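You operate a simulated robot arm through the tools that you are given. There is no shell and no other tool. Be economical: measure what you need, move in short steps, check, and stop when the job is done.

Carry out the task below with a simulated robot arm. There is one attempt and no reset: what you move stays moved.

TASK
Put things in order on the top of the small table. At the end: the grey roll of door seal is in the grey drip tray; the white caddy post from the top of the small table stands on top of the green box (marked "BUDS"); the teal dosing cup from the top of the small table stands where the grey roll of door seal stood; the teal travel bottle from the top of the small table stands on top of the cream soap bar; whatever was shut is shut again. Leave all else as you found it, and nothing knocked over.

It is judged by the outcome, as a careful person would: the job done as asked, and still so three seconds after it is handed in. It fails if anything else is knocked over, pushed out of place, dropped, spilled or broken.

THE ROBOT
A 7-joint arm with a two-finger parallel gripper, fixed in place. Base frame: the origin is at the foot of the arm, x ahead of it, y to its left, z up; the work surface is at about z = 0. Lengths are in mm, angles in rad, forces in N, time in s.
With the tool pointing down near the work surface it reaches from about 240 to 620 mm from the base axis. Its first joint turns from -1.152 to 1.152 rad. Payload 2.6 kg.
The TCP is the grasp point between the finger pads, 30 mm short of the fingertips. In the tool frame z runs along the fingers and y along their closing line. The gripper opens to 94 mm. The fingers are 28 mm wide and 10 mm thick; the gripper's body (50 by 96 mm) begins 55 mm behind the TCP.
Orientation is that of the tool frame in the base frame, as a unit quaternion [w, x, y, z]. With the fingers straight down and closing along the base's y, the tool's x points along the base's -x, its y along +y and its z along -z.

THE INTERFACE
- The arm moves only by the tool apply_moves. Its argument "plan" is a list of rows, each a list of 7 numbers: the shift along the tool's x, y, z in mm, then the turn, a rotation vector about the tool's x, y, z in rad, then the finger opening in mm, from 0 to 94. In form: [[dx, dy, dz, wx, wy, wz, gripper], ...]. A call has 1 to 20 rows; each row shifts and turns the commanded pose from where the row before left it, along the tool's axes as they then stand. Each row takes 0.2 s and may step no farther than 50 mm and 0.15 rad from the row before; otherwise, or with a gripper value out of range, the whole call is refused. Where a pose cannot be reached the arm comes as near as it can. A force on the tool above 40 N (or 10 N above the force at the start of the call, whichever is more), or a blocked arm, ends the call early, and 0.2 s more pass. The fingers move at their own pace (about 72 mm/s each) and stop on an object; they squeeze with about 23 N. The grip force told is the motor's: it shows also when the fingers shut on nothing. Time passes only in rows, and 0.2 s behind the last, so rows that do not move let the fingers close. The reply holds the time, the measured pose of the TCP, the force on the tool along the base axes, the opening and the grip force, in the units named above and with some noise.
- Cameras (640 x 400 px; columns grow to the right, rows downward): "scene" is fixed at [20, 419.3, 568.2]; the picture's right is [-0.89, -0.45, 0.00], its down [-0.24, 0.47, -0.85] and it looks along [0.38, -0.76, -0.53] (base axes); focal length 345 px, centre (320, 200). "wrist" rides on the gripper at [-37, 0, -58] in the tool frame; the picture's right is [0.00, -1.00, 0.00], its down [0.97, 0.00, -0.24] and it looks along [0.24, 0.00, 0.97] (tool axes); focal length 218 px, centre (320, 200).
- capture(camera): a new picture of that camera. It takes no simulated time.
- probe_pixels(camera, pixels): for up to 12 pixels [column, row] of the newest picture of that camera ("zoom" is the newest enlarged one), the place [x, y, z] in the base frame of the surface seen there, good to about 2 mm. It takes no simulated time.
- close_up(camera, box): a new picture of the part [left, top, right, bottom] of that camera's present view, enlarged. It takes no simulated time.
- job_done(): hands the job in; it is judged then, once.

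Keep the steps short. Do not move on a guess: measure, check each grasp and each placing, and mend mistakes. In all there are 80 turns and 46 pictures (those below and enlarged ones count). Leave the gripper open and the arm clear of the work at the hand-in unless told otherwise, and finish with a single line.

The tools are called after ">>>" by a JSON object that holds its "method" and its "body". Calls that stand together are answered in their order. apply_moves: Moves the arm, as the interface text tells. Its arguments: {"type":"object","properties":{"plan":{"type":"array","items":{"type":"array","items":{"type":"number"}}}},"required":["plan"]} The other tools are called the same way: capture (camera) takes a picture; probe_pixels (camera, pixels) gives the place of the surface under pixels of a picture; close_up (camera, box) takes an enlarged picture of a part of a camera's view; job_done () hands the job in.

At the start:

```text
time_s: 0.0
position: [252.5, -287.9, 347.4]
tcp_rot: [0.0, 0.0, 1.0, 0.001]
contact_force: [0.7, -0.1, 0.3]
width: 94.0
finger_force: 0.0
```

scene: 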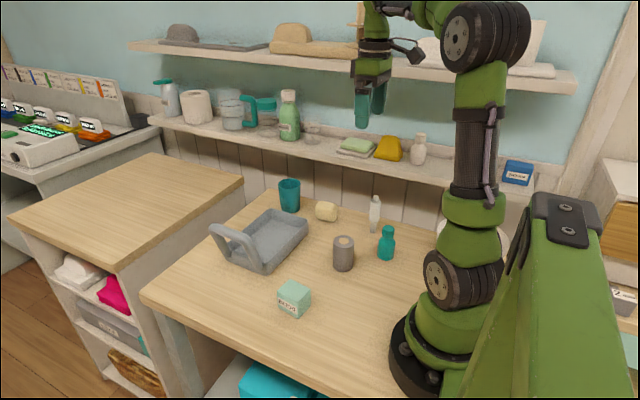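
wrist: 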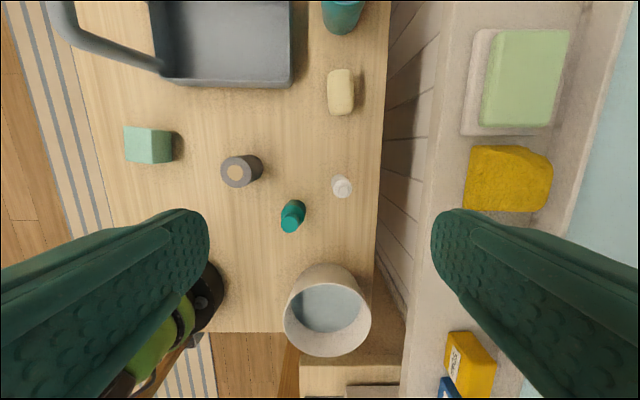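

I see the tray, teal cup, soap, white post, teal bottle, grey roll and green box on the table. I'll take a close-up of the table and probe from the views.

>>> {"method": "close_up", "body": {"camera": "scene", "box": [200, 160, 440, 330]}}

>>> {"method": "probe_pixels", "body": {"camera": "wrist", "pixels": [[143, 142], [237, 173], [291, 222], [342, 187], [341, 90], [341, 25], [225, 40], [291, 40], [225, 82], [160, 68], [200, 120], [328, 320]]}}

>>> {"method": "probe_pixels", "body": {"camera": "scene", "pixels": [[294, 288], [343, 240], [387, 229], [375, 198], [327, 206], [289, 182], [262, 240], [343, 262], [387, 250], [374, 222], [327, 216], [290, 205]]}}

```text
2.35 times, centred on (320, 245) of scene
```

zoom: 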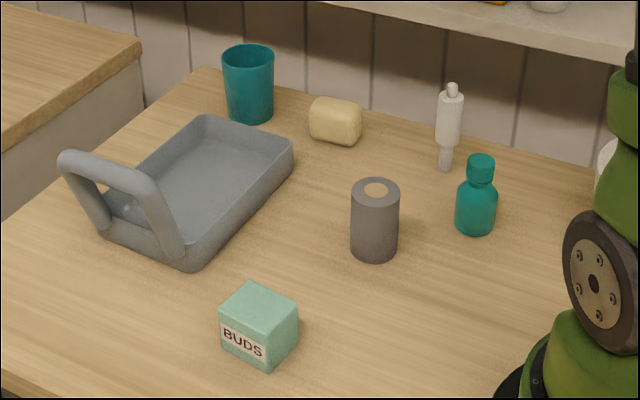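

```text
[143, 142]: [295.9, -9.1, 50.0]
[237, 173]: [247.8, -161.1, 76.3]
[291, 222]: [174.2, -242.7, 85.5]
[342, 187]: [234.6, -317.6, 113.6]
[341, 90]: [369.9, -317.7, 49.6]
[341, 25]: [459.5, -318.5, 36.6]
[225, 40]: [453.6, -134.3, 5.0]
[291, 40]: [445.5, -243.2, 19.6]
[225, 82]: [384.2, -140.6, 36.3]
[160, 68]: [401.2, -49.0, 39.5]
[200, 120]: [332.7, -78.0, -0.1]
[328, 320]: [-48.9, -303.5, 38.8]
```

```text
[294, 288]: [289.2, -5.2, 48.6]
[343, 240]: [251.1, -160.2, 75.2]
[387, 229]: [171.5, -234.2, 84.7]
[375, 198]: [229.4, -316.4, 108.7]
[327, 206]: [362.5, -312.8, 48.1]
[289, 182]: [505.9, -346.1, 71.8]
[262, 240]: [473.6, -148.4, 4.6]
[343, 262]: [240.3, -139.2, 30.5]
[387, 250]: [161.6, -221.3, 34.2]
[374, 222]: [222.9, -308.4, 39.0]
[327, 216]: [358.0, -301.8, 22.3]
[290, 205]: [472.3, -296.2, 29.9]
```

Rough positions are clear. Next I measure edges more finely in an enlarged wrist view, plus the shelf that limits the arm.

>>> {"method": "close_up", "body": {"camera": "wrist", "box": [110, 0, 430, 200]}}

>>> {"method": "probe_pixels", "body": {"camera": "wrist", "pixels": [[445, 60], [425, 100], [520, 180], [520, 80], [410, 100], [380, 100], [455, 30], [430, 180], [508, 160], [60, 20], [155, 60], [293, 10]]}}

>>> {"method": "probe_pixels", "body": {"camera": "scene", "pixels": [[300, 150], [250, 136], [350, 160], [400, 178], [280, 122], [250, 235], [216, 236], [240, 262], [270, 210], [308, 222], [265, 272], [235, 232]]}}

```text
2.00 times, centred on (270, 100) of wrist
```

zoom: 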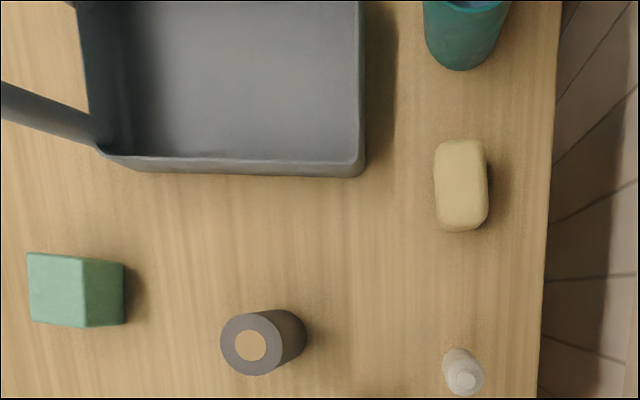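

```text
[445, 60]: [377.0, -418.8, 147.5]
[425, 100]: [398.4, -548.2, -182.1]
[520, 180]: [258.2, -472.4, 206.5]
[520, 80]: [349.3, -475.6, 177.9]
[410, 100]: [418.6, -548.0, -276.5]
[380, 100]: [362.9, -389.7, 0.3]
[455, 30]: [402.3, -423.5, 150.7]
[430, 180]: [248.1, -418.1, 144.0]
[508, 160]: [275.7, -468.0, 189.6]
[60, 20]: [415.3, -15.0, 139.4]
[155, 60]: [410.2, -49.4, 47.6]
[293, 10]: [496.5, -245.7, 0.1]
```

```text
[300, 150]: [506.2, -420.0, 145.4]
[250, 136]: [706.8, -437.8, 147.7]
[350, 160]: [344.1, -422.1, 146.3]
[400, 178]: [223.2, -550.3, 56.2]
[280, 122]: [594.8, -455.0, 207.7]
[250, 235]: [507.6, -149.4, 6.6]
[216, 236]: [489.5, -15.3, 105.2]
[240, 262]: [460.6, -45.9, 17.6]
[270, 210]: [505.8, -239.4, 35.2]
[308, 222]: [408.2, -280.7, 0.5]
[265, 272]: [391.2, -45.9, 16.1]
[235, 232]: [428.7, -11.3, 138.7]
```

Roll at about (248,-159), top z 76, diameter about 43. The path is clear, so I move above it at z≈190 and look.

>>> {"method": "apply_moves", "body": {"plan": [[1, 32, 40, 0, 0, 0, 94], [1, 32, 40, 0, 0, 0, 94], [1, 32, 40, 0, 0, 0, 94], [1, 33, 37, 0, 0, 0, 94], [0, 0, 0, 0, 0, 0, 94]]}}

>>> {"method": "capture", "body": {"camera": "wrist"}}

```text
refused: row 1 steps farther than a row can; nothing moved
```

```text
41 pictures are left
```

wrist: 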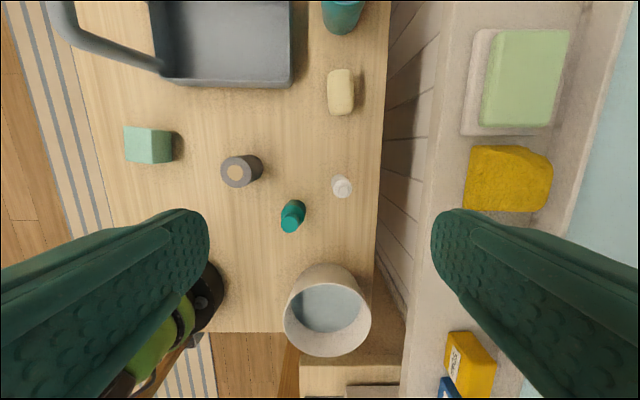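

The step was 51 mm, over the limit, so I split it into smaller rows.

>>> {"method": "apply_moves", "body": {"plan": [[1, 26, 32, 0, 0, 0, 94], [1, 26, 32, 0, 0, 0, 94], [1, 26, 32, 0, 0, 0, 94], [1, 26, 32, 0, 0, 0, 94], [0, 25, 29, 0, 0, 0, 94], [0, 0, 0, 0, 0, 0, 94]]}}

>>> {"method": "capture", "body": {"camera": "wrist"}}

```text
time_s: 1.4
position: [248.9, -159.0, 189.7]
tcp_rot: [0.0, 0.0, 1.0, 0.0]
contact_force: [0.3, -0.1, -0.5]
width: 94.0
finger_force: 0.1
```

```text
40 pictures are left
```

wrist: 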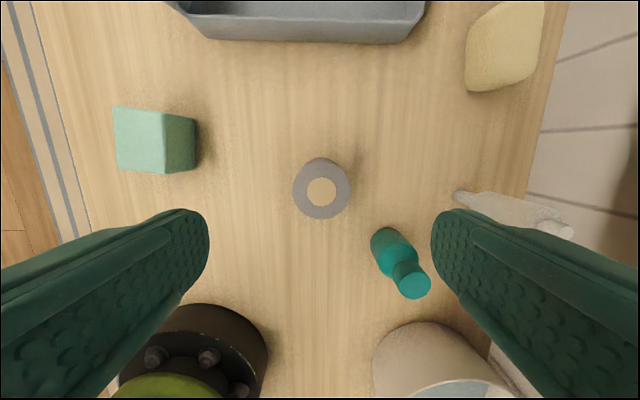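

Roll top is centred near pixel (321,191). I probe the edges of it and of the neighbours.

>>> {"method": "probe_pixels", "body": {"camera": "wrist", "pixels": [[297, 191], [346, 191], [321, 214], [321, 168], [413, 283], [390, 245], [555, 229], [116, 110], [158, 116], [118, 164], [158, 168], [194, 145]]}}

```text
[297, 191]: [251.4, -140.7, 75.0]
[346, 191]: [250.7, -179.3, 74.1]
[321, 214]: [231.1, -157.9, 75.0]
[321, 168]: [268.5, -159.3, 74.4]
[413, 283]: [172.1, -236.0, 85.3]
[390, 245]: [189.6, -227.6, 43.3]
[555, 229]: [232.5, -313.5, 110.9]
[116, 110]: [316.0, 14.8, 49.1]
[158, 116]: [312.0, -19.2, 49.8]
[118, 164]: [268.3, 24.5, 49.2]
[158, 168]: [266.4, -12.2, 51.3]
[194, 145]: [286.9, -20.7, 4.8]
```

Roll centre is (250,-160). I descend to z≈48 and close.

>>> {"method": "apply_moves", "body": {"plan": [[-1, -1, 48, 0, 0, 0, 94], [0, 0, 48, 0, 0, 0, 94], [0, 0, 46, 0, 0, 0, 94], [0, 0, 0, 0, 0, 0, 94], [0, 0, 0, 0, 0, 0, 30], [0, 0, 0, 0, 0, 0, 30], [0, 0, 0, 0, 0, 0, 30]]}}

```text
time_s: 3.0
position: [249.2, -160.4, 48.2]
tcp_rot: [0.0, 0.0, 1.0, 0.0]
contact_force: [-0.4, 0.6, 0.3]
width: 46.2
finger_force: 22.6
```

The roll is held at a width of 46. I lift it and carry it over the tray floor to about (462,-150).

>>> {"method": "apply_moves", "body": {"plan": [[0, 0, -25, 0, 0, 0, 30], [0, 0, -35, 0, 0, 0, 30], [0, 0, -35, 0, 0, 0, 30], [-30, 1, -5, 0, 0, 0, 30], [-37, 2, 0, 0, 0, 0, 30], [-37, 2, 0, 0, 0, 0, 30], [-37, 2, 0, 0, 0, 0, 30], [-37, 2, 0, 0, 0, 0, 30], [-34, 1, 0, 0, 0, 0, 30], [0, 0, 0, 0, 0, 0, 30], [0, 0, 0, 0, 0, 0, 30]]}}

>>> {"method": "capture", "body": {"camera": "wrist"}}

>>> {"method": "capture", "body": {"camera": "scene"}}

```text
time_s: 5.4
position: [461.8, -149.7, 146.9]
tcp_rot: [-0.001, -0.001, 1.0, 0.0]
contact_force: [-0.3, -0.1, -1.9]
width: 46.3
finger_force: 23.5
```

```text
39 pictures are left
```

wrist: 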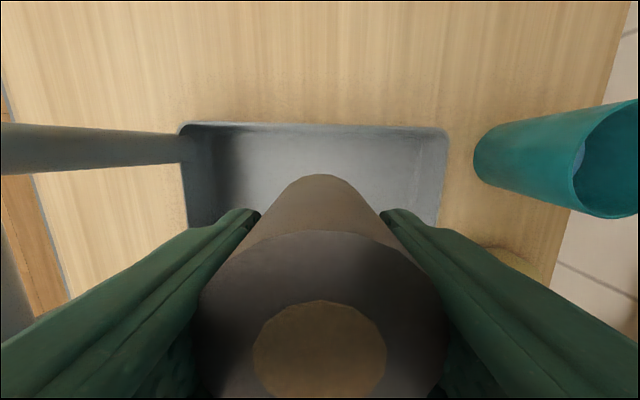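

```text
38 pictures are left
```

scene: 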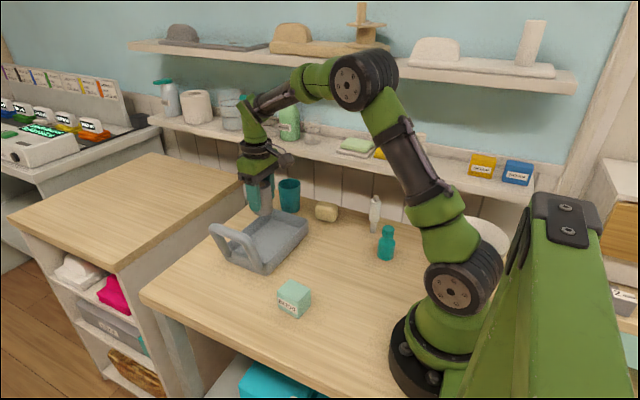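

The roll hangs over the tray. I probe the tray extents, the cup and the floor height before lowering.

>>> {"method": "probe_pixels", "body": {"camera": "wrist", "pixels": [[315, 126], [315, 155], [315, 168], [446, 150], [435, 160], [186, 180], [220, 190], [585, 160], [637, 100], [620, 215], [500, 180], [630, 150]]}}

>>> {"method": "probe_pixels", "body": {"camera": "scene", "pixels": [[279, 182], [300, 183], [289, 178], [289, 187], [279, 205], [298, 208], [290, 182]]}}

```text
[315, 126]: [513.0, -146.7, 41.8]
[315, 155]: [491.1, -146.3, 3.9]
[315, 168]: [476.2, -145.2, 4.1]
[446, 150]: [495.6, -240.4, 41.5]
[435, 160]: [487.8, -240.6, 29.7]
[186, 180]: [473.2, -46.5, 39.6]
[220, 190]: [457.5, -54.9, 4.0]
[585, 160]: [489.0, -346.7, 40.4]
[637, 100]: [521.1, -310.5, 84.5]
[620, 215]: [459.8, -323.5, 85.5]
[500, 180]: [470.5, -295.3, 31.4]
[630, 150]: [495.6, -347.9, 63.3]
```

```text
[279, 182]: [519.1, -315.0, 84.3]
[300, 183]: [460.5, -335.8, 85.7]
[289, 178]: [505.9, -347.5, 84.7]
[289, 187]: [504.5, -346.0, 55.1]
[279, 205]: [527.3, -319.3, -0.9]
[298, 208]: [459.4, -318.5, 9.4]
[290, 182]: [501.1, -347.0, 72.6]
```

The tray floor is z≈4 and its centre x≈449. I shift 10 mm back and lower to z≈54, then settle.

>>> {"method": "apply_moves", "body": {"plan": [[10, 0, 30, 0, 0, 0, 30], [0, 0, 30, 0, 0, 0, 30], [0, 0, 20, 0, 0, 0, 30], [0, 0, 12, 0, 0, 0, 30], [0, 0, 0, 0, 0, 0, 30], [0, 0, 2, 0, 0, 0, 30], [0, 0, 0, 0, 0, 0, 30]]}}

```text
time_s: 7.0
position: [451.3, -149.2, 53.4]
tcp_rot: [0.0, 0.0, 1.0, 0.0]
contact_force: [0.4, -0.1, -0.5]
width: 45.8
finger_force: 22.5
```

The roll is about at the floor. I lower 1 mm, open and retreat straight up.

>>> {"method": "apply_moves", "body": {"plan": [[0, 0, 1, 0, 0, 0, 30], [0, 0, 0, 0, 0, 0, 30], [0, 0, 0, 0, 0, 0, 60], [0, 0, 0, 0, 0, 0, 94], [0, 0, 0, 0, 0, 0, 94], [0, 0, -30, 0, 0, 0, 94], [0, 0, -40, 0, 0, 0, 94], [0, 0, -40, 0, 0, 0, 94], [0, 0, -30, 0, 0, 0, 94], [0, 0, 0, 0, 0, 0, 94]]}}

>>> {"method": "capture", "body": {"camera": "wrist"}}

```text
time_s: 9.2
position: [451.4, -150.0, 192.7]
tcp_rot: [0.0, 0.0, 1.0, 0.0]
contact_force: [-0.8, -0.4, 1.2]
width: 94.2
finger_force: 0.1
```

```text
37 pictures are left
```

wrist: 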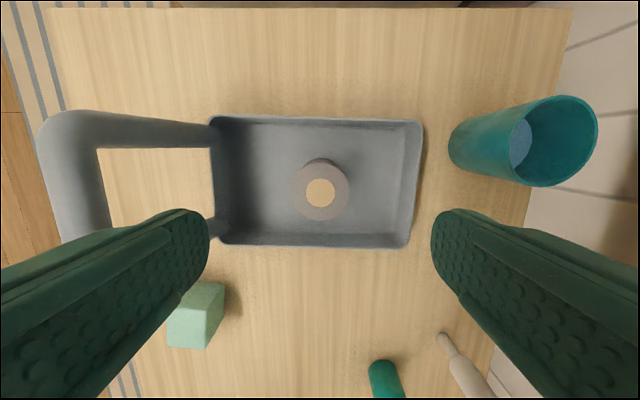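

The roll stands in the tray. Next is the cup, which has something bluish inside, so it must stay level. I probe its rim and base.

>>> {"method": "probe_pixels", "body": {"camera": "wrist", "pixels": [[549, 98], [552, 185], [597, 135], [510, 148], [452, 150], [470, 128], [480, 172], [521, 145], [560, 140], [320, 193], [468, 170], [560, 96]]}}

>>> {"method": "close_up", "body": {"camera": "scene", "box": [240, 150, 340, 220]}}

```text
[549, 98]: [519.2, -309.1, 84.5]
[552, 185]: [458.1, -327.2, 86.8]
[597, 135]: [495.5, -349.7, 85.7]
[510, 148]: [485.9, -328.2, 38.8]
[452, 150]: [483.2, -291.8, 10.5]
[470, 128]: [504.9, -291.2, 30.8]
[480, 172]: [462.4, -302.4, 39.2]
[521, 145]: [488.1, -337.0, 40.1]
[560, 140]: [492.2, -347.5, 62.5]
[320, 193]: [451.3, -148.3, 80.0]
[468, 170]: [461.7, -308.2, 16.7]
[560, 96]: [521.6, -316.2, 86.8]
```

```text
5.71 times, centred on (290, 185) of scene
```

zoom: 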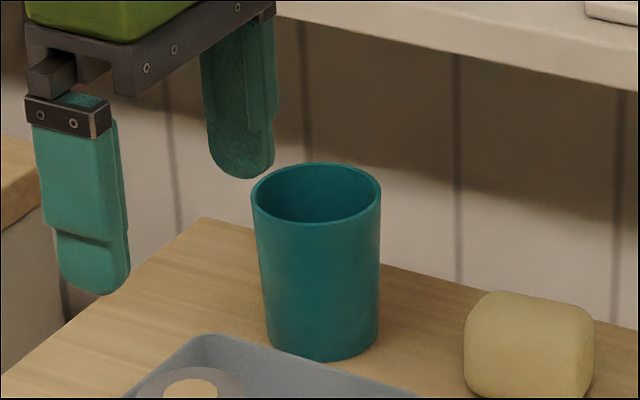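

The cup centre is (490,-318.5), rim z 85, with a liquid surface at about z 39. I move above it.

>>> {"method": "apply_moves", "body": {"plan": [[-8, -34, 0, 0, 0, 0, 94], [-8, -34, 0, 0, 0, 0, 94], [-8, -34, 0, 0, 0, 0, 94], [-8, -34, 0, 0, 0, 0, 94], [-7, -32.5, 10, 0, 0, 0, 94], [0, 0, 20, 0, 0, 0, 94], [0, 0, 0, 0, 0, 0, 94]]}}

>>> {"method": "capture", "body": {"camera": "wrist"}}

```text
time_s: 10.8
position: [489.6, -318.1, 163.1]
tcp_rot: [0.0, 0.0, 1.0, 0.0]
contact_force: [0.0, 0.3, -0.1]
width: 94.1
finger_force: 0.1
```

```text
35 pictures are left
```

wrist: 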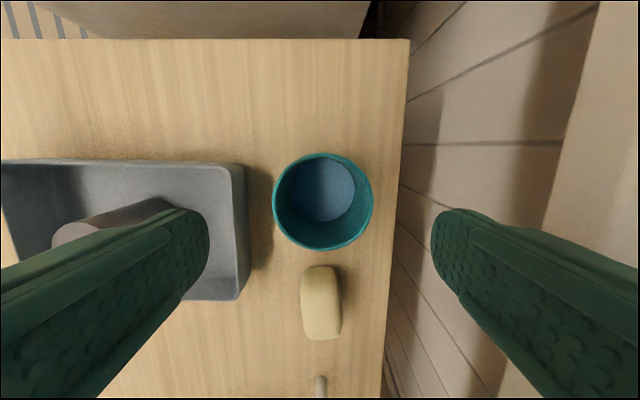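

Centred. I descend to z≈48 in short steps and close on the cup.

>>> {"method": "apply_moves", "body": {"plan": [[0, -1, 40, 0, 0, 0, 94], [0, 0, 40, 0, 0, 0, 94], [0, 0, 25, 0, 0, 0, 94], [0, 0, 10, 0, 0, 0, 94], [0, 0, 0, 0, 0, 0, 94], [0, 0, 0, 0, 0, 0, 75], [0, 0, 0, 0, 0, 0, 62], [0, 0, 0, 0, 0, 0, 45], [0, 0, 0, 0, 0, 0, 45], [0, 0, 0, 0, 0, 0, 45]]}}

```text
time_s: 13.0
position: [491.2, -319.2, 48.3]
tcp_rot: [0.0, 0.0, 1.0, 0.0]
contact_force: [-0.1, -0.5, -0.8]
width: 63.7
finger_force: 23.0
```

Grip is firm at a width of 64. I lift gently and straight, keeping it level because of the liquid.

>>> {"method": "apply_moves", "body": {"plan": [[0, 0, -4, 0, 0, 0, 45], [0, 0, -8, 0, 0, 0, 45], [0, 0, -12, 0, 0, 0, 45], [0, 0, -14, 0, 0, 0, 45], [0, 0, -14, 0, 0, 0, 45], [0, 0, -14, 0, 0, 0, 45], [0, 0, -10, 0, 0, 0, 45], [0, 0, -6, 0, 0, 0, 45], [0, 0, -3, 0, 0, 0, 45], [0, 0, 0, 0, 0, 0, 45]]}}

>>> {"method": "capture", "body": {"camera": "wrist"}}

```text
time_s: 15.2
position: [491.5, -319.0, 132.4]
tcp_rot: [0.0, 0.0, 1.0, 0.0]
contact_force: [0.1, 0.2, -0.9]
width: 64.1
finger_force: 22.9
```

```text
34 pictures are left
```

wrist: 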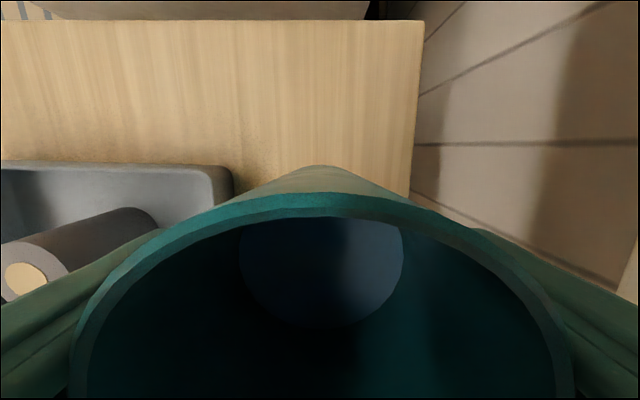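

Held, liquid inside and level. I carry it smoothly to above the roll's old spot at (250,-160).

>>> {"method": "apply_moves", "body": {"plan": [[4.6, 3, 0, 0, 0, 0, 45], [9.2, 6, 0, 0, 0, 0, 45], [15.3, 10.1, 0, 0, 0, 0, 45], [15.3, 10.1, 0, 0, 0, 0, 45], [15.3, 10.1, 0, 0, 0, 0, 45], [15.3, 10.1, 0, 0, 0, 0, 45], [15.3, 10.1, 0, 0, 0, 0, 45], [15.3, 10.1, 0, 0, 0, 0, 45], [15.3, 10.1, 0, 0, 0, 0, 45], [15.3, 10.1, 0, 0, 0, 0, 45], [15.3, 10.1, 0, 0, 0, 0, 45], [15.3, 10.1, 0, 0, 0, 0, 45], [15.3, 10.1, 0, 0, 0, 0, 45], [15.3, 10.1, 0, 0, 0, 0, 45], [15.3, 10.1, 0, 0, 0, 0, 45], [15.3, 10.1, 0, 0, 0, 0, 45], [9.2, 6, 0, 0, 0, 0, 45], [4.6, 3, 0, 0, 0, 0, 45], [0, 0, 0, 0, 0, 0, 45]]}}

>>> {"method": "capture", "body": {"camera": "scene"}}

```text
time_s: 19.2
position: [247.9, -160.6, 132.1]
tcp_rot: [0.0, 0.0, 1.0, 0.0]
contact_force: [1.0, -0.5, -0.9]
width: 64.0
finger_force: 22.5
```

```text
33 pictures are left
```

scene: 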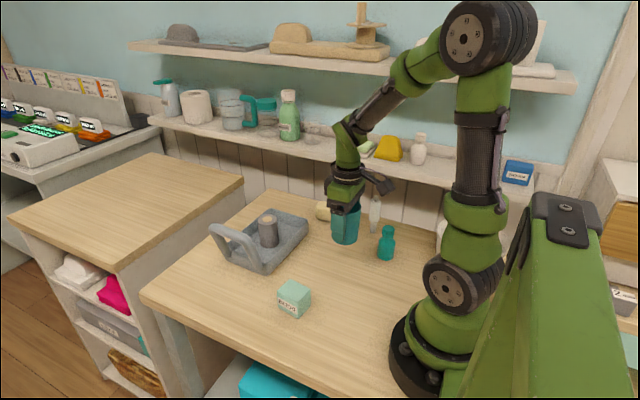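

The cup is above the spot. I lower it gently to z≈48.5.

>>> {"method": "apply_moves", "body": {"plan": [[-1, 0, 4, 0, 0, 0, 45], [-1, 0, 8, 0, 0, 0, 45], [0, 0, 14, 0, 0, 0, 45], [0, 0, 14, 0, 0, 0, 45], [0, 0, 14, 0, 0, 0, 45], [0, 0, 12, 0, 0, 0, 45], [0, 0, 9, 0, 0, 0, 45], [0, 0, 5, 0, 0, 0, 45], [0, 0, 3, 0, 0, 0, 45], [0, 0, 0, 0, 0, 0, 45]]}}

```text
time_s: 21.4
position: [250.4, -159.7, 49.8]
tcp_rot: [0.0, 0.001, 1.0, 0.0]
contact_force: [0.3, -0.4, -2.3]
width: 64.1
finger_force: 22.8
```

Still about 1.5 mm above contact. I lower it, open gradually and back up.

>>> {"method": "apply_moves", "body": {"plan": [[0, 0, 1, 0, 0, 0, 45], [0, 0, 0.7, 0, 0, 0, 45], [0, 0, 0, 0, 0, 0, 45], [0, 0, 0, 0, 0, 0, 68], [0, 0, 0, 0, 0, 0, 80], [0, 0, 0, 0, 0, 0, 94], [0, 0, 0, 0, 0, 0, 94], [0, 0, -20, 0, 0, 0, 94], [0, 0, -35, 0, 0, 0, 94], [0, 0, -40, 0, 0, 0, 94], [0, 0, -40, 0, 0, 0, 94], [0, 0, 0, 0, 0, 0, 94]]}}

>>> {"method": "capture", "body": {"camera": "wrist"}}

```text
time_s: 24.0
position: [251.0, -160.1, 183.1]
tcp_rot: [0.0, 0.0, 1.0, 0.0]
contact_force: [1.2, -0.3, 0.2]
width: 93.9
finger_force: 0.1
```

```text
32 pictures are left
```

wrist: 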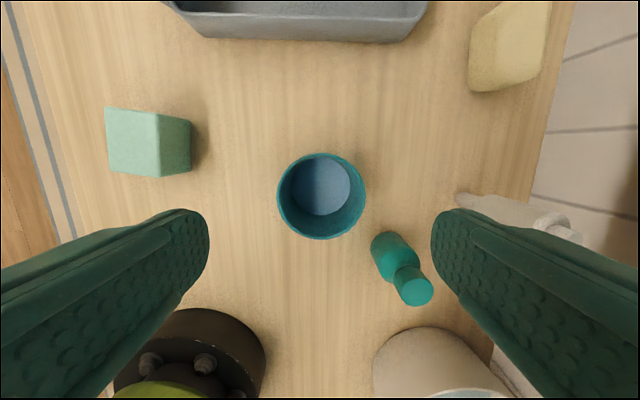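

The cup stands where the roll stood. Next I hover above the post at about (230,-312).

>>> {"method": "apply_moves", "body": {"plan": [[4, -38, -10, 0, 0, 0, 94], [4, -38, -10, 0, 0, 0, 94], [4, -38, -10, 0, 0, 0, 94], [8, -38, -10, 0, 0, 0, 94], [0, 0, 0, 0, 0, 0, 94]]}}

>>> {"method": "capture", "body": {"camera": "wrist"}}

>>> {"method": "close_up", "body": {"camera": "scene", "box": [310, 180, 430, 275]}}

```text
time_s: 25.2
position: [229.9, -312.2, 223.9]
tcp_rot: [0.001, 0.0, 1.0, 0.0]
contact_force: [0.5, -0.2, 0.3]
width: 93.9
finger_force: 0.1
```

```text
31 pictures are left
```

wrist: 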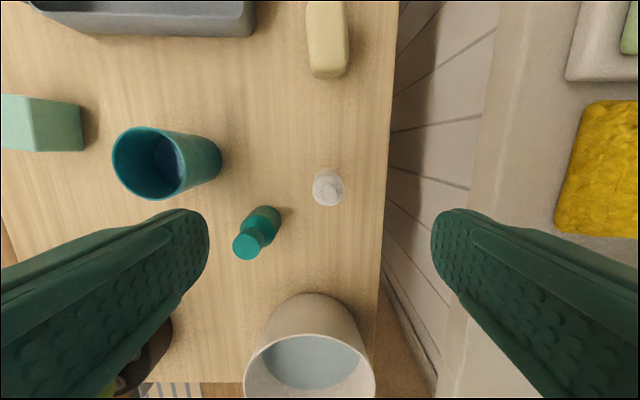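

```text
4.21 times, centred on (370, 228) of scene
```

zoom: 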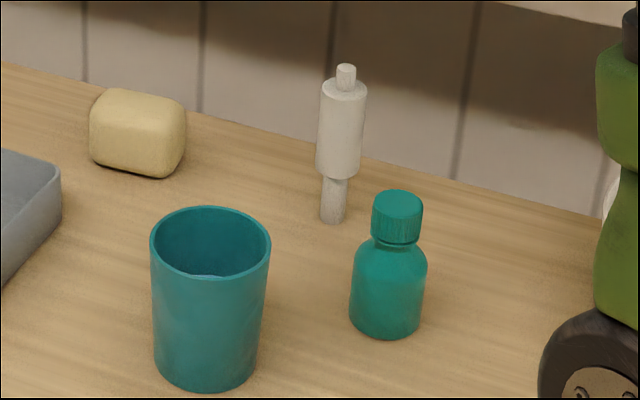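

>>> {"method": "probe_pixels", "body": {"camera": "zoom", "pixels": [[345, 70], [330, 85], [360, 88], [340, 130], [322, 130], [360, 135], [337, 172], [334, 185], [332, 220], [324, 215], [342, 215]]}}

>>> {"method": "probe_pixels", "body": {"camera": "wrist", "pixels": [[315, 187], [343, 187], [328, 171], [328, 204], [332, 192], [246, 244], [238, 240], [256, 247], [325, 15], [325, 70]]}}

```text
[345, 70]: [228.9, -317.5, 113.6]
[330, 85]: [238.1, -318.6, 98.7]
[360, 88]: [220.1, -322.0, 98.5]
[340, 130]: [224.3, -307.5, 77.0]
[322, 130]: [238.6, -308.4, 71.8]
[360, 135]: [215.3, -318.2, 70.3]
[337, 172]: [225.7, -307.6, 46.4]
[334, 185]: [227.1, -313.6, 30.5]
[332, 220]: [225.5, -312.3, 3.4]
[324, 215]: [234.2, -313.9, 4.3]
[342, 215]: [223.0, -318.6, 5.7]
```

```text
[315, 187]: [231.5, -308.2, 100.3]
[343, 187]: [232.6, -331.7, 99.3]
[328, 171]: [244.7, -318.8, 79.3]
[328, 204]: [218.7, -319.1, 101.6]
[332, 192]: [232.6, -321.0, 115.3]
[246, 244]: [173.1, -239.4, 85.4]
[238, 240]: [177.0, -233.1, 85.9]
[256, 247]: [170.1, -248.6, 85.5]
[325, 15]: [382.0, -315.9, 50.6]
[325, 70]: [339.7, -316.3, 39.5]
```

Post: centre (230.5,-319), body z 45–100, with a thin stem below. I descend to z≈72 around the body and close gradually.

>>> {"method": "apply_moves", "body": {"plan": [[-0.5, -7, 40, 0, 0, 0, 94], [0, 0, 40, 0, 0, 0, 94], [0, 0, 40, 0, 0, 0, 94], [0, 0, 25, 0, 0, 0, 94], [0, 0, 7, 0, 0, 0, 94], [0, 0, 0, 0, 0, 0, 94]]}}

>>> {"method": "capture", "body": {"camera": "wrist"}}

```text
time_s: 26.6
position: [230.7, -319.3, 70.0]
tcp_rot: [0.0, -0.001, 1.0, 0.001]
contact_force: [-0.4, 0.4, 0.9]
width: 93.8
finger_force: 0.1
```

```text
29 pictures are left
```

wrist: 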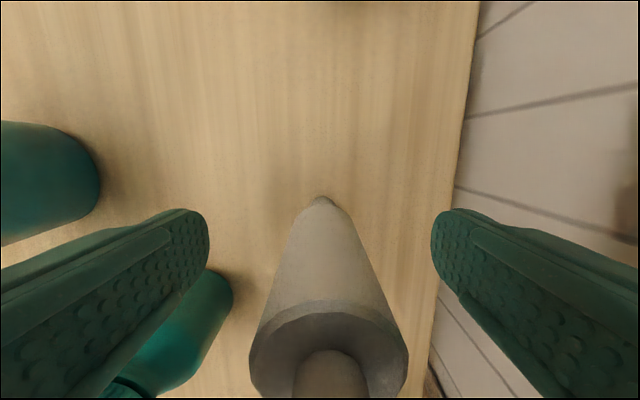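

The post is about 1.6 mm to the right (shoulder centre col 329), so I correct that, then close in stages.

>>> {"method": "apply_moves", "body": {"plan": [[0, -1.6, 0, 0, 0, 0, 80], [0, 0, 0, 0, 0, 0, 60], [0, 0, 0, 0, 0, 0, 45], [0, 0, 0, 0, 0, 0, 36], [0, 0, 0, 0, 0, 0, 30], [0, 0, 0, 0, 0, 0, 15], [0, 0, 0, 0, 0, 0, 10], [0, 0, 0, 0, 0, 0, 10]]}}

>>> {"method": "capture", "body": {"camera": "wrist"}}

```text
time_s: 28.4
position: [229.9, -320.7, 70.7]
tcp_rot: [0.0, 0.0, 1.0, 0.0]
contact_force: [0.4, -0.8, 0.2]
width: 27.0
finger_force: 23.4
```

```text
28 pictures are left
```

wrist: 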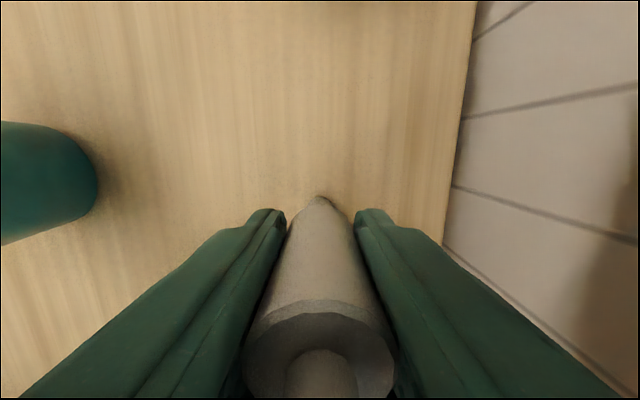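

The post is gripped and upright (27 mm). I lift it to z≈200 and carry it to above the box around (290,0).

>>> {"method": "apply_moves", "body": {"plan": [[0, 0, -10, 0, 0, 0, 10], [0, 0, -25, 0, 0, 0, 10], [0, 0, -35, 0, 0, 0, 10], [0, 0, -35, 0, 0, 0, 10], [0, 0, -25, 0, 0, 0, 10], [-3, 16, 0, 0, 0, 0, 10], [-6, 30, 0, 0, 0, 0, 10], [-6, 35, 0, 0, 0, 0, 10], [-6, 35, 0, 0, 0, 0, 10], [-7, 35, 0, 0, 0, 0, 10], [-7, 35, 0, 0, 0, 0, 10], [-7, 35, 0, 0, 0, 0, 10], [-6, 35, 0, 0, 0, 0, 10], [-6, 35, 0, 0, 0, 0, 10], [-6, 20, 0, 0, 0, 0, 10], [0, 10, 0, 0, 0, 0, 10], [0, 0, 0, 0, 0, 0, 10], [0, 0, 0, 0, 0, 0, 10]]}}

>>> {"method": "capture", "body": {"camera": "wrist"}}

>>> {"method": "close_up", "body": {"camera": "scene", "box": [230, 200, 350, 320]}}

```text
time_s: 32.2
position: [290.8, 0.6, 201.0]
tcp_rot: [0.0, 0.0, 1.0, 0.0]
contact_force: [-0.2, 0.0, 0.0]
width: 26.8
finger_force: 22.6
```

```text
27 pictures are left
```

wrist: 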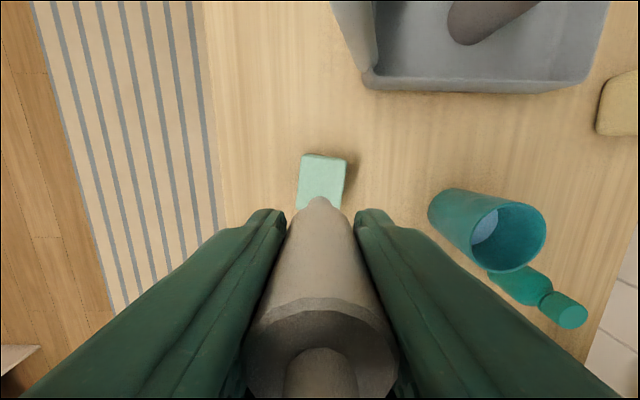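

```text
3.33 times, centred on (290, 260) of scene
```

zoom: 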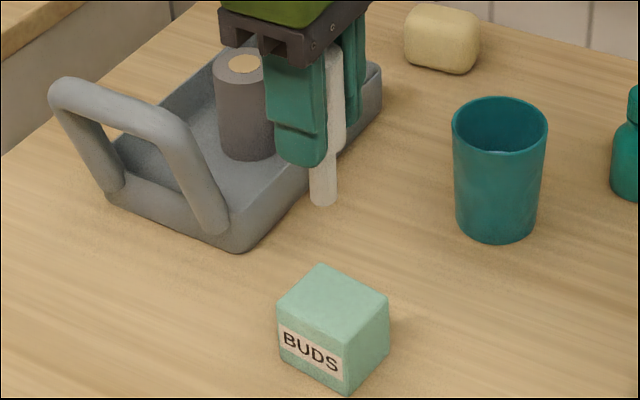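

Now I measure the box's top corners in the zoom and wrist pictures.

>>> {"method": "probe_pixels", "body": {"camera": "zoom", "pixels": [[320, 266], [385, 294], [345, 332], [281, 303], [333, 300], [300, 290], [360, 310]]}}

>>> {"method": "probe_pixels", "body": {"camera": "wrist", "pixels": [[303, 158], [344, 163], [340, 207], [299, 205]]}}

```text
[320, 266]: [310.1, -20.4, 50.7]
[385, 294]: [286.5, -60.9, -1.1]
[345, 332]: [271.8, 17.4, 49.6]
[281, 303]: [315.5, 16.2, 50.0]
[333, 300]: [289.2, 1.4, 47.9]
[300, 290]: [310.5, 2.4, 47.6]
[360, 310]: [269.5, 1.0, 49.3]
```

```text
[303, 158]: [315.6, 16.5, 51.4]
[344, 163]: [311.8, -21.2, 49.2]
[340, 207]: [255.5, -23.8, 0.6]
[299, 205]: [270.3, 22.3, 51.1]
```

Box top centre is (290.7,0.5) at z≈50, directly below. I lower to just above contact (TCP≈121.5).

>>> {"method": "apply_moves", "body": {"plan": [[0, 0, 20, 0, 0, 0, 10], [0, 0, 25, 0, 0, 0, 10], [0, 0, 20, 0, 0, 0, 10], [0, 0, 10, 0, 0, 0, 10], [0, 0, 3, 0, 0, 0, 10], [0, 0, 0, 0, 0, 0, 10]]}}

>>> {"method": "close_up", "body": {"camera": "scene", "box": [255, 230, 335, 330]}}

```text
time_s: 33.6
position: [290.6, 1.2, 123.1]
tcp_rot: [-0.001, 0.0, 1.0, 0.0]
contact_force: [-0.3, 0.6, -0.8]
width: 27.0
finger_force: 23.3
```

```text
4.00 times, centred on (295, 280) of scene
```

zoom: 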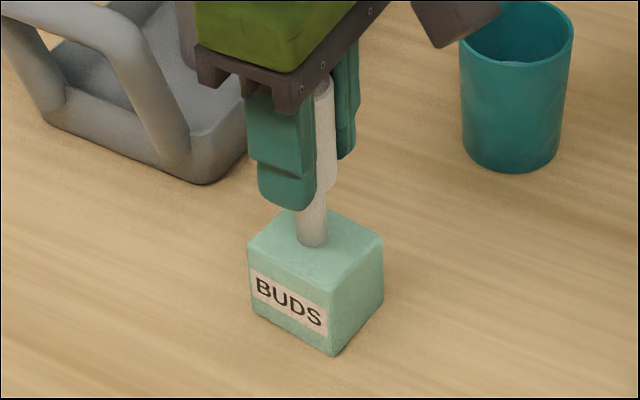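

The stem is just above the box top. I lower by 2 mm more and read the force.

>>> {"method": "apply_moves", "body": {"plan": [[0, 0, 1, 0, 0, 0, 10], [0, 0, 1, 0, 0, 0, 10], [0, 0, 0, 0, 0, 0, 10]]}}

>>> {"method": "apply_moves", "body": {"plan": [[0, 0, 1, 0, 0, 0, 10], [0, 0, 0, 0, 0, 0, 10]]}}

```text
time_s: 34.4
position: [291.8, 0.2, 121.5]
tcp_rot: [0.0, 0.001, 1.0, 0.0]
contact_force: [-0.3, -0.1, -1.5]
width: 26.7
finger_force: 23.6
```

```text
time_s: 35.0
position: [291.8, -0.6, 120.8]
tcp_rot: [0.001, 0.0, 1.0, 0.001]
contact_force: [-2.8, -0.4, 10.1]
width: 26.5
finger_force: 23.3
```

Contact felt (10 N). I ease up 0.4 mm and open gradually.

>>> {"method": "apply_moves", "body": {"plan": [[0, 0, -0.4, 0, 0, 0, 10], [0, 0, 0, 0, 0, 0, 27], [0, 0, 0, 0, 0, 0, 32], [0, 0, 0, 0, 0, 0, 45], [0, 0, 0, 0, 0, 0, 70], [0, 0, 0, 0, 0, 0, 94], [0, 0, 0, 0, 0, 0, 94]]}}

>>> {"method": "capture", "body": {"camera": "wrist"}}

```text
time_s: 36.6
position: [291.2, 0.6, 121.4]
tcp_rot: [0.0, 0.0, 1.0, 0.0]
contact_force: [0.9, -0.4, -1.0]
width: 93.9
finger_force: 0.0
```

```text
24 pictures are left
```

wrist: 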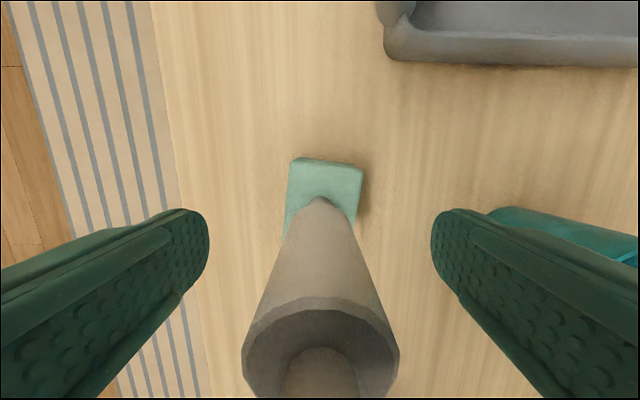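

The post stands free on the box. I rise straight up to z≈230, then move over the bottle at about (172,-238).

>>> {"method": "apply_moves", "body": {"plan": [[0, 0, -20, 0, 0, 0, 94], [0, 0, -40, 0, 0, 0, 94], [0, 0, -40, 0, 0, 0, 94], [0, 0, -10, 0, 0, 0, 94], [19, -39, 0, 0, 0, 0, 94], [20, -40, 0, 0, 0, 0, 94], [20, -40, 0, 0, 0, 0, 94], [20, -40, 0, 0, 0, 0, 94], [20, -40, 10, 0, 0, 0, 94], [20, -39, 20, 0, 0, 0, 94], [0, 0, 20, 0, 0, 0, 94], [0, 0, 0, 0, 0, 0, 94]]}}

>>> {"method": "capture", "body": {"camera": "wrist"}}

>>> {"method": "capture", "body": {"camera": "scene"}}

```text
time_s: 39.2
position: [172.7, -237.1, 180.2]
tcp_rot: [0.0, 0.0, 1.0, 0.001]
contact_force: [-0.3, -0.5, 0.0]
width: 93.8
finger_force: 0.0
```

```text
23 pictures are left
```

wrist: 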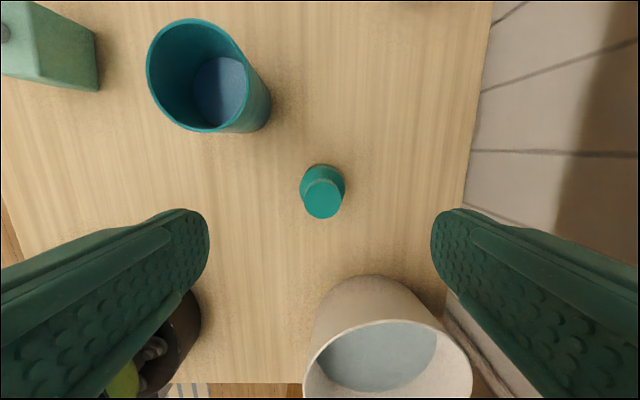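

```text
22 pictures are left
```

scene: 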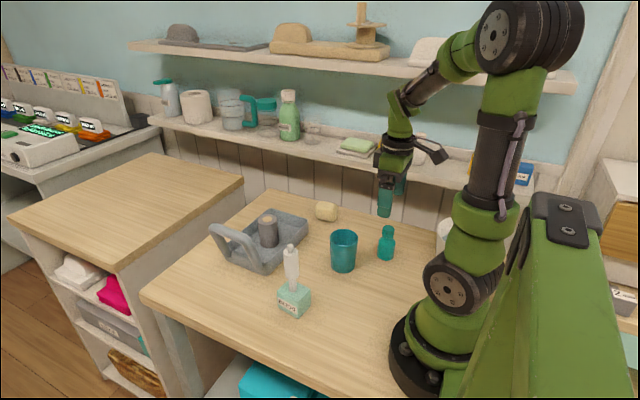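

The post and the other pieces stand well. Now I probe the bottle and the nearby bin.

>>> {"method": "probe_pixels", "body": {"camera": "wrist", "pixels": [[306, 200], [339, 200], [322, 183], [322, 216], [322, 165], [300, 182], [344, 182], [380, 277], [390, 325], [150, 350]]}}

>>> {"method": "close_up", "body": {"camera": "scene", "box": [355, 210, 425, 275]}}

```text
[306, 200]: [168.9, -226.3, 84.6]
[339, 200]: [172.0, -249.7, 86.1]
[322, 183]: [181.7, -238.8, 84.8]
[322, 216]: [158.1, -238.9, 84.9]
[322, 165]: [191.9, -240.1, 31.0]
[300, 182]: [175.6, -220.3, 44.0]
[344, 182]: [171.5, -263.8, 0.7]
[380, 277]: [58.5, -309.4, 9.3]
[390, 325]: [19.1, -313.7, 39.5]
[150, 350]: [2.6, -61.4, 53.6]
```

```text
6.15 times, centred on (390, 242) of scene
```

zoom: 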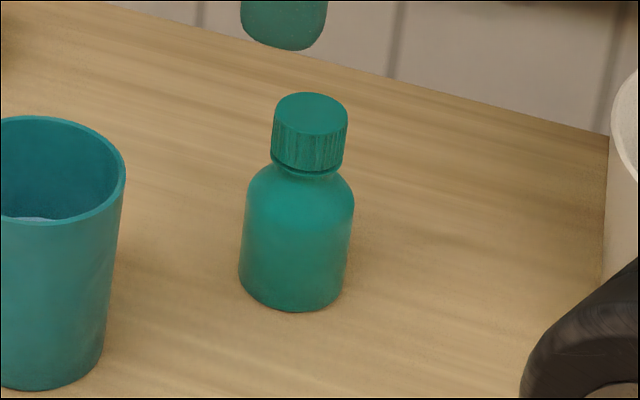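

Bottle: centre (171,-238.5), body diameter about 38. I descend to z≈38 and close on the body.

>>> {"method": "apply_moves", "body": {"plan": [[1.5, -1.4, 40, 0, 0, 0, 94], [0, 0, 40, 0, 0, 0, 94], [0, 0, 40, 0, 0, 0, 94], [0, 0, 22, 0, 0, 0, 94], [0, 0, 0, 0, 0, 0, 80], [0, 0, 0, 0, 0, 0, 55], [0, 0, 0, 0, 0, 0, 45], [0, 0, 0, 0, 0, 0, 30], [0, 0, 0, 0, 0, 0, 25], [0, 0, 0, 0, 0, 0, 25]]}}

>>> {"method": "capture", "body": {"camera": "wrist"}}

```text
time_s: 41.4
position: [170.3, -239.5, 38.4]
tcp_rot: [0.0, 0.0, 1.0, 0.0]
contact_force: [0.8, 0.2, 0.2]
width: 41.1
finger_force: 23.5
```

```text
20 pictures are left
```

wrist: 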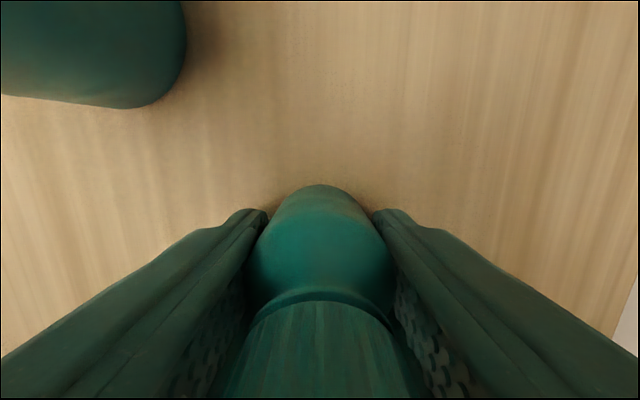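

The bottle is held (41 mm). I lift it and carry it toward the soap at about (362,-315).

>>> {"method": "apply_moves", "body": {"plan": [[0, 0, -10, 0, 0, 0, 25], [0, 0, -25, 0, 0, 0, 25], [0, 0, -35, 0, 0, 0, 25], [0, 0, -35, 0, 0, 0, 25], [0, 0, -15, 0, 0, 0, 25], [-15, -6, 0, 0, 0, 0, 25], [-30, -12, 0, 0, 0, 0, 25], [-30, -12, 0, 0, 0, 0, 25], [-30, -12, 0, 0, 0, 0, 25], [-30, -12, 0, 0, 0, 0, 25], [-30, -12, 0, 0, 0, 0, 25], [-17, -6, 0, 0, 0, 0, 25], [-10, -4, 0, 0, 0, 0, 25], [0, 0, 0, 0, 0, 0, 25]]}}

>>> {"method": "capture", "body": {"camera": "wrist"}}

>>> {"method": "close_up", "body": {"camera": "scene", "box": [290, 150, 370, 230]}}

```text
time_s: 44.4
position: [363.1, -314.6, 158.9]
tcp_rot: [-0.001, 0.0, 1.0, 0.0]
contact_force: [-0.5, 0.2, -0.9]
width: 41.1
finger_force: 22.6
```

```text
19 pictures are left
```

wrist: 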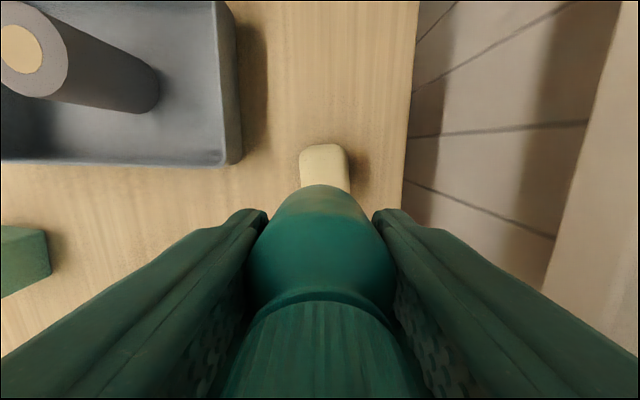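

```text
5.00 times, centred on (330, 190) of scene
```

zoom: 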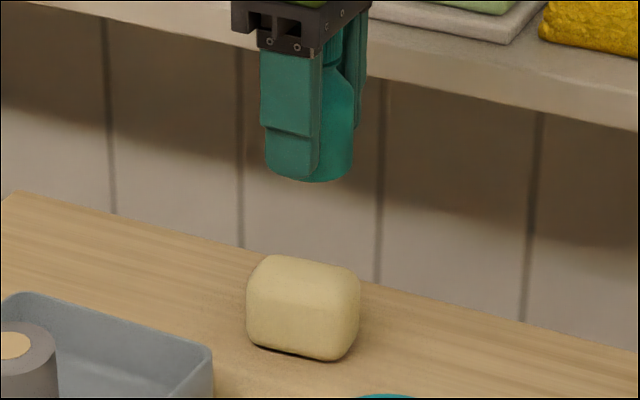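

I probe the soap's top profile to find its flat centre.

>>> {"method": "probe_pixels", "body": {"camera": "zoom", "pixels": [[265, 262], [280, 262], [300, 265], [320, 268], [340, 272], [352, 278], [260, 275], [300, 275], [340, 285], [300, 285], [300, 295], [250, 300]]}}

>>> {"method": "probe_pixels", "body": {"camera": "wrist", "pixels": [[302, 155], [324, 148], [346, 155], [324, 160], [324, 175], [303, 185], [308, 175], [340, 175], [347, 185], [324, 182]]}}

```text
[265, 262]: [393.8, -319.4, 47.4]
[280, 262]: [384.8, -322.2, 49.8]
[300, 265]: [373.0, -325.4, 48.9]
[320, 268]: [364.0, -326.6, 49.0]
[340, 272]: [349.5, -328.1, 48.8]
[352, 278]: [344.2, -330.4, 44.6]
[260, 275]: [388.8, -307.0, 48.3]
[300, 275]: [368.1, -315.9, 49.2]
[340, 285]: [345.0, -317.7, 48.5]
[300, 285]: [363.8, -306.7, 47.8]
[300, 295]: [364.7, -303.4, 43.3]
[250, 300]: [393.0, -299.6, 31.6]
```

```text
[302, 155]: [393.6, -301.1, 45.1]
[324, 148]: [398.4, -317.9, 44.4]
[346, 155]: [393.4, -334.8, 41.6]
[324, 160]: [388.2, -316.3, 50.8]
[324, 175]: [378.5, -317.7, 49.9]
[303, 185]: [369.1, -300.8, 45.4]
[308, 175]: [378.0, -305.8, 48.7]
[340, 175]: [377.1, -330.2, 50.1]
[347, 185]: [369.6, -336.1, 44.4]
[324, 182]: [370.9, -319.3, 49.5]
```

Soap centre is (368.5,-318), flat top z≈49.5. I align and lower to about z 91.

>>> {"method": "apply_moves", "body": {"plan": [[-5, -3.4, 10, 0, 0, 0, 25], [0, 0, 20, 0, 0, 0, 25], [0, 0, 20, 0, 0, 0, 25], [0, 0, 12, 0, 0, 0, 25], [0, 0, 5, 0, 0, 0, 25], [0, 0, 0, 0, 0, 0, 25]]}}

>>> {"method": "close_up", "body": {"camera": "scene", "box": [290, 150, 370, 230]}}

```text
time_s: 45.8
position: [366.8, -317.5, 90.8]
tcp_rot: [0.0, -0.001, 1.0, 0.0]
contact_force: [0.1, 0.0, -1.5]
width: 41.2
finger_force: 22.9
```

```text
5.00 times, centred on (330, 190) of scene
```

zoom: 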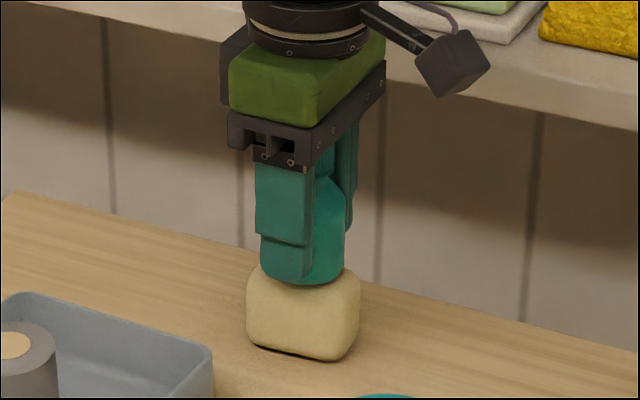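

Aligned over the soap. I lower in 1 mm steps until contact.

>>> {"method": "apply_moves", "body": {"plan": [[-1, -0.5, 1, 0, 0, 0, 25], [0, 0, 0.7, 0, 0, 0, 25], [0, 0, 0, 0, 0, 0, 25]]}}

>>> {"method": "apply_moves", "body": {"plan": [[0, 0, 0.7, 0, 0, 0, 25], [0, 0, 0, 0, 0, 0, 25]]}}

```text
time_s: 46.6
position: [367.9, -318.8, 89.2]
tcp_rot: [0.0, 0.001, 1.0, 0.0]
contact_force: [-0.2, 0.2, -1.5]
width: 40.8
finger_force: 22.6
```

```text
time_s: 47.2
position: [368.5, -318.2, 89.6]
tcp_rot: [0.0, -0.001, 1.0, 0.0]
contact_force: [-0.2, -0.2, -0.7]
width: 41.2
finger_force: 23.4
```

No contact force yet; I go down a little further.

>>> {"method": "apply_moves", "body": {"plan": [[0, 0, 0.7, 0, 0, 0, 25], [0, 0, 0, 0, 0, 0, 25]]}}

>>> {"method": "apply_moves", "body": {"plan": [[0, 0, 0.6, 0, 0, 0, 25], [0, 0, 0, 0, 0, 0, 25]]}}

```text
time_s: 47.8
position: [367.7, -319.0, 88.7]
tcp_rot: [0.001, 0.0, 1.0, -0.001]
contact_force: [-0.4, -0.6, -0.4]
width: 41.0
finger_force: 23.3
```

```text
time_s: 48.4
position: [369.4, -318.5, 88.7]
tcp_rot: [0.0, 0.0, 1.0, 0.0]
contact_force: [-0.5, 0.6, 0.6]
width: 41.1
finger_force: 22.6
```

>>> {"method": "apply_moves", "body": {"plan": [[0, 0, 0.5, 0, 0, 0, 25], [0, 0, 0, 0, 0, 0, 25]]}}

>>> {"method": "close_up", "body": {"camera": "scene", "box": [300, 180, 360, 230]}}

```text
time_s: 49.0
position: [369.0, -318.6, 87.6]
tcp_rot: [0.001, 0.0, 1.0, -0.001]
contact_force: [-1.1, -1.0, 6.5]
width: 41.1
finger_force: 22.8
```

```text
8.00 times, centred on (330, 205) of scene
```

zoom: 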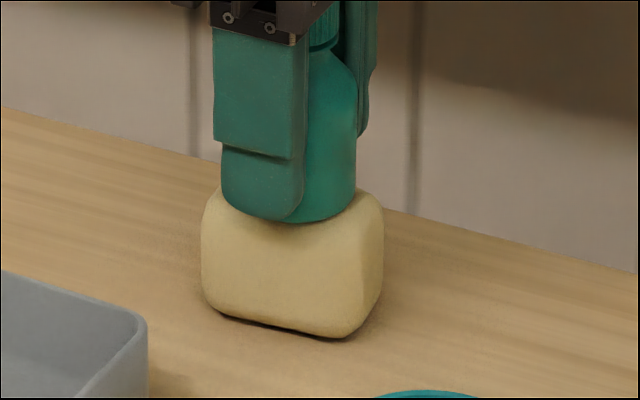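

Contact at 6.5 N. I ease up 0.3 mm, open gradually, and look before retreating.

>>> {"method": "apply_moves", "body": {"plan": [[0, 0, -0.3, 0, 0, 0, 25], [0, 0, 0, 0, 0, 0, 42], [0, 0, 0, 0, 0, 0, 46], [0, 0, 0, 0, 0, 0, 60], [0, 0, 0, 0, 0, 0, 80], [0, 0, 0, 0, 0, 0, 94], [0, 0, 0, 0, 0, 0, 94]]}}

>>> {"method": "close_up", "body": {"camera": "scene", "box": [290, 150, 370, 230]}}

>>> {"method": "capture", "body": {"camera": "wrist"}}

```text
time_s: 50.6
position: [369.1, -318.1, 87.8]
tcp_rot: [0.0, 0.0, 1.0, -0.001]
contact_force: [0.0, 0.9, 0.2]
width: 94.0
finger_force: 0.0
```

```text
5.00 times, centred on (330, 190) of scene
```

zoom: 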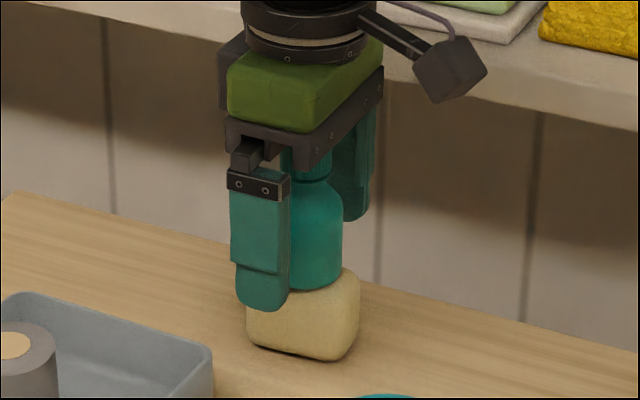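

```text
14 pictures are left
```

wrist: 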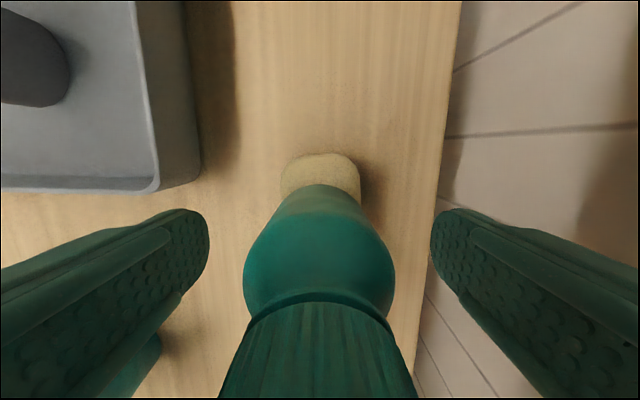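

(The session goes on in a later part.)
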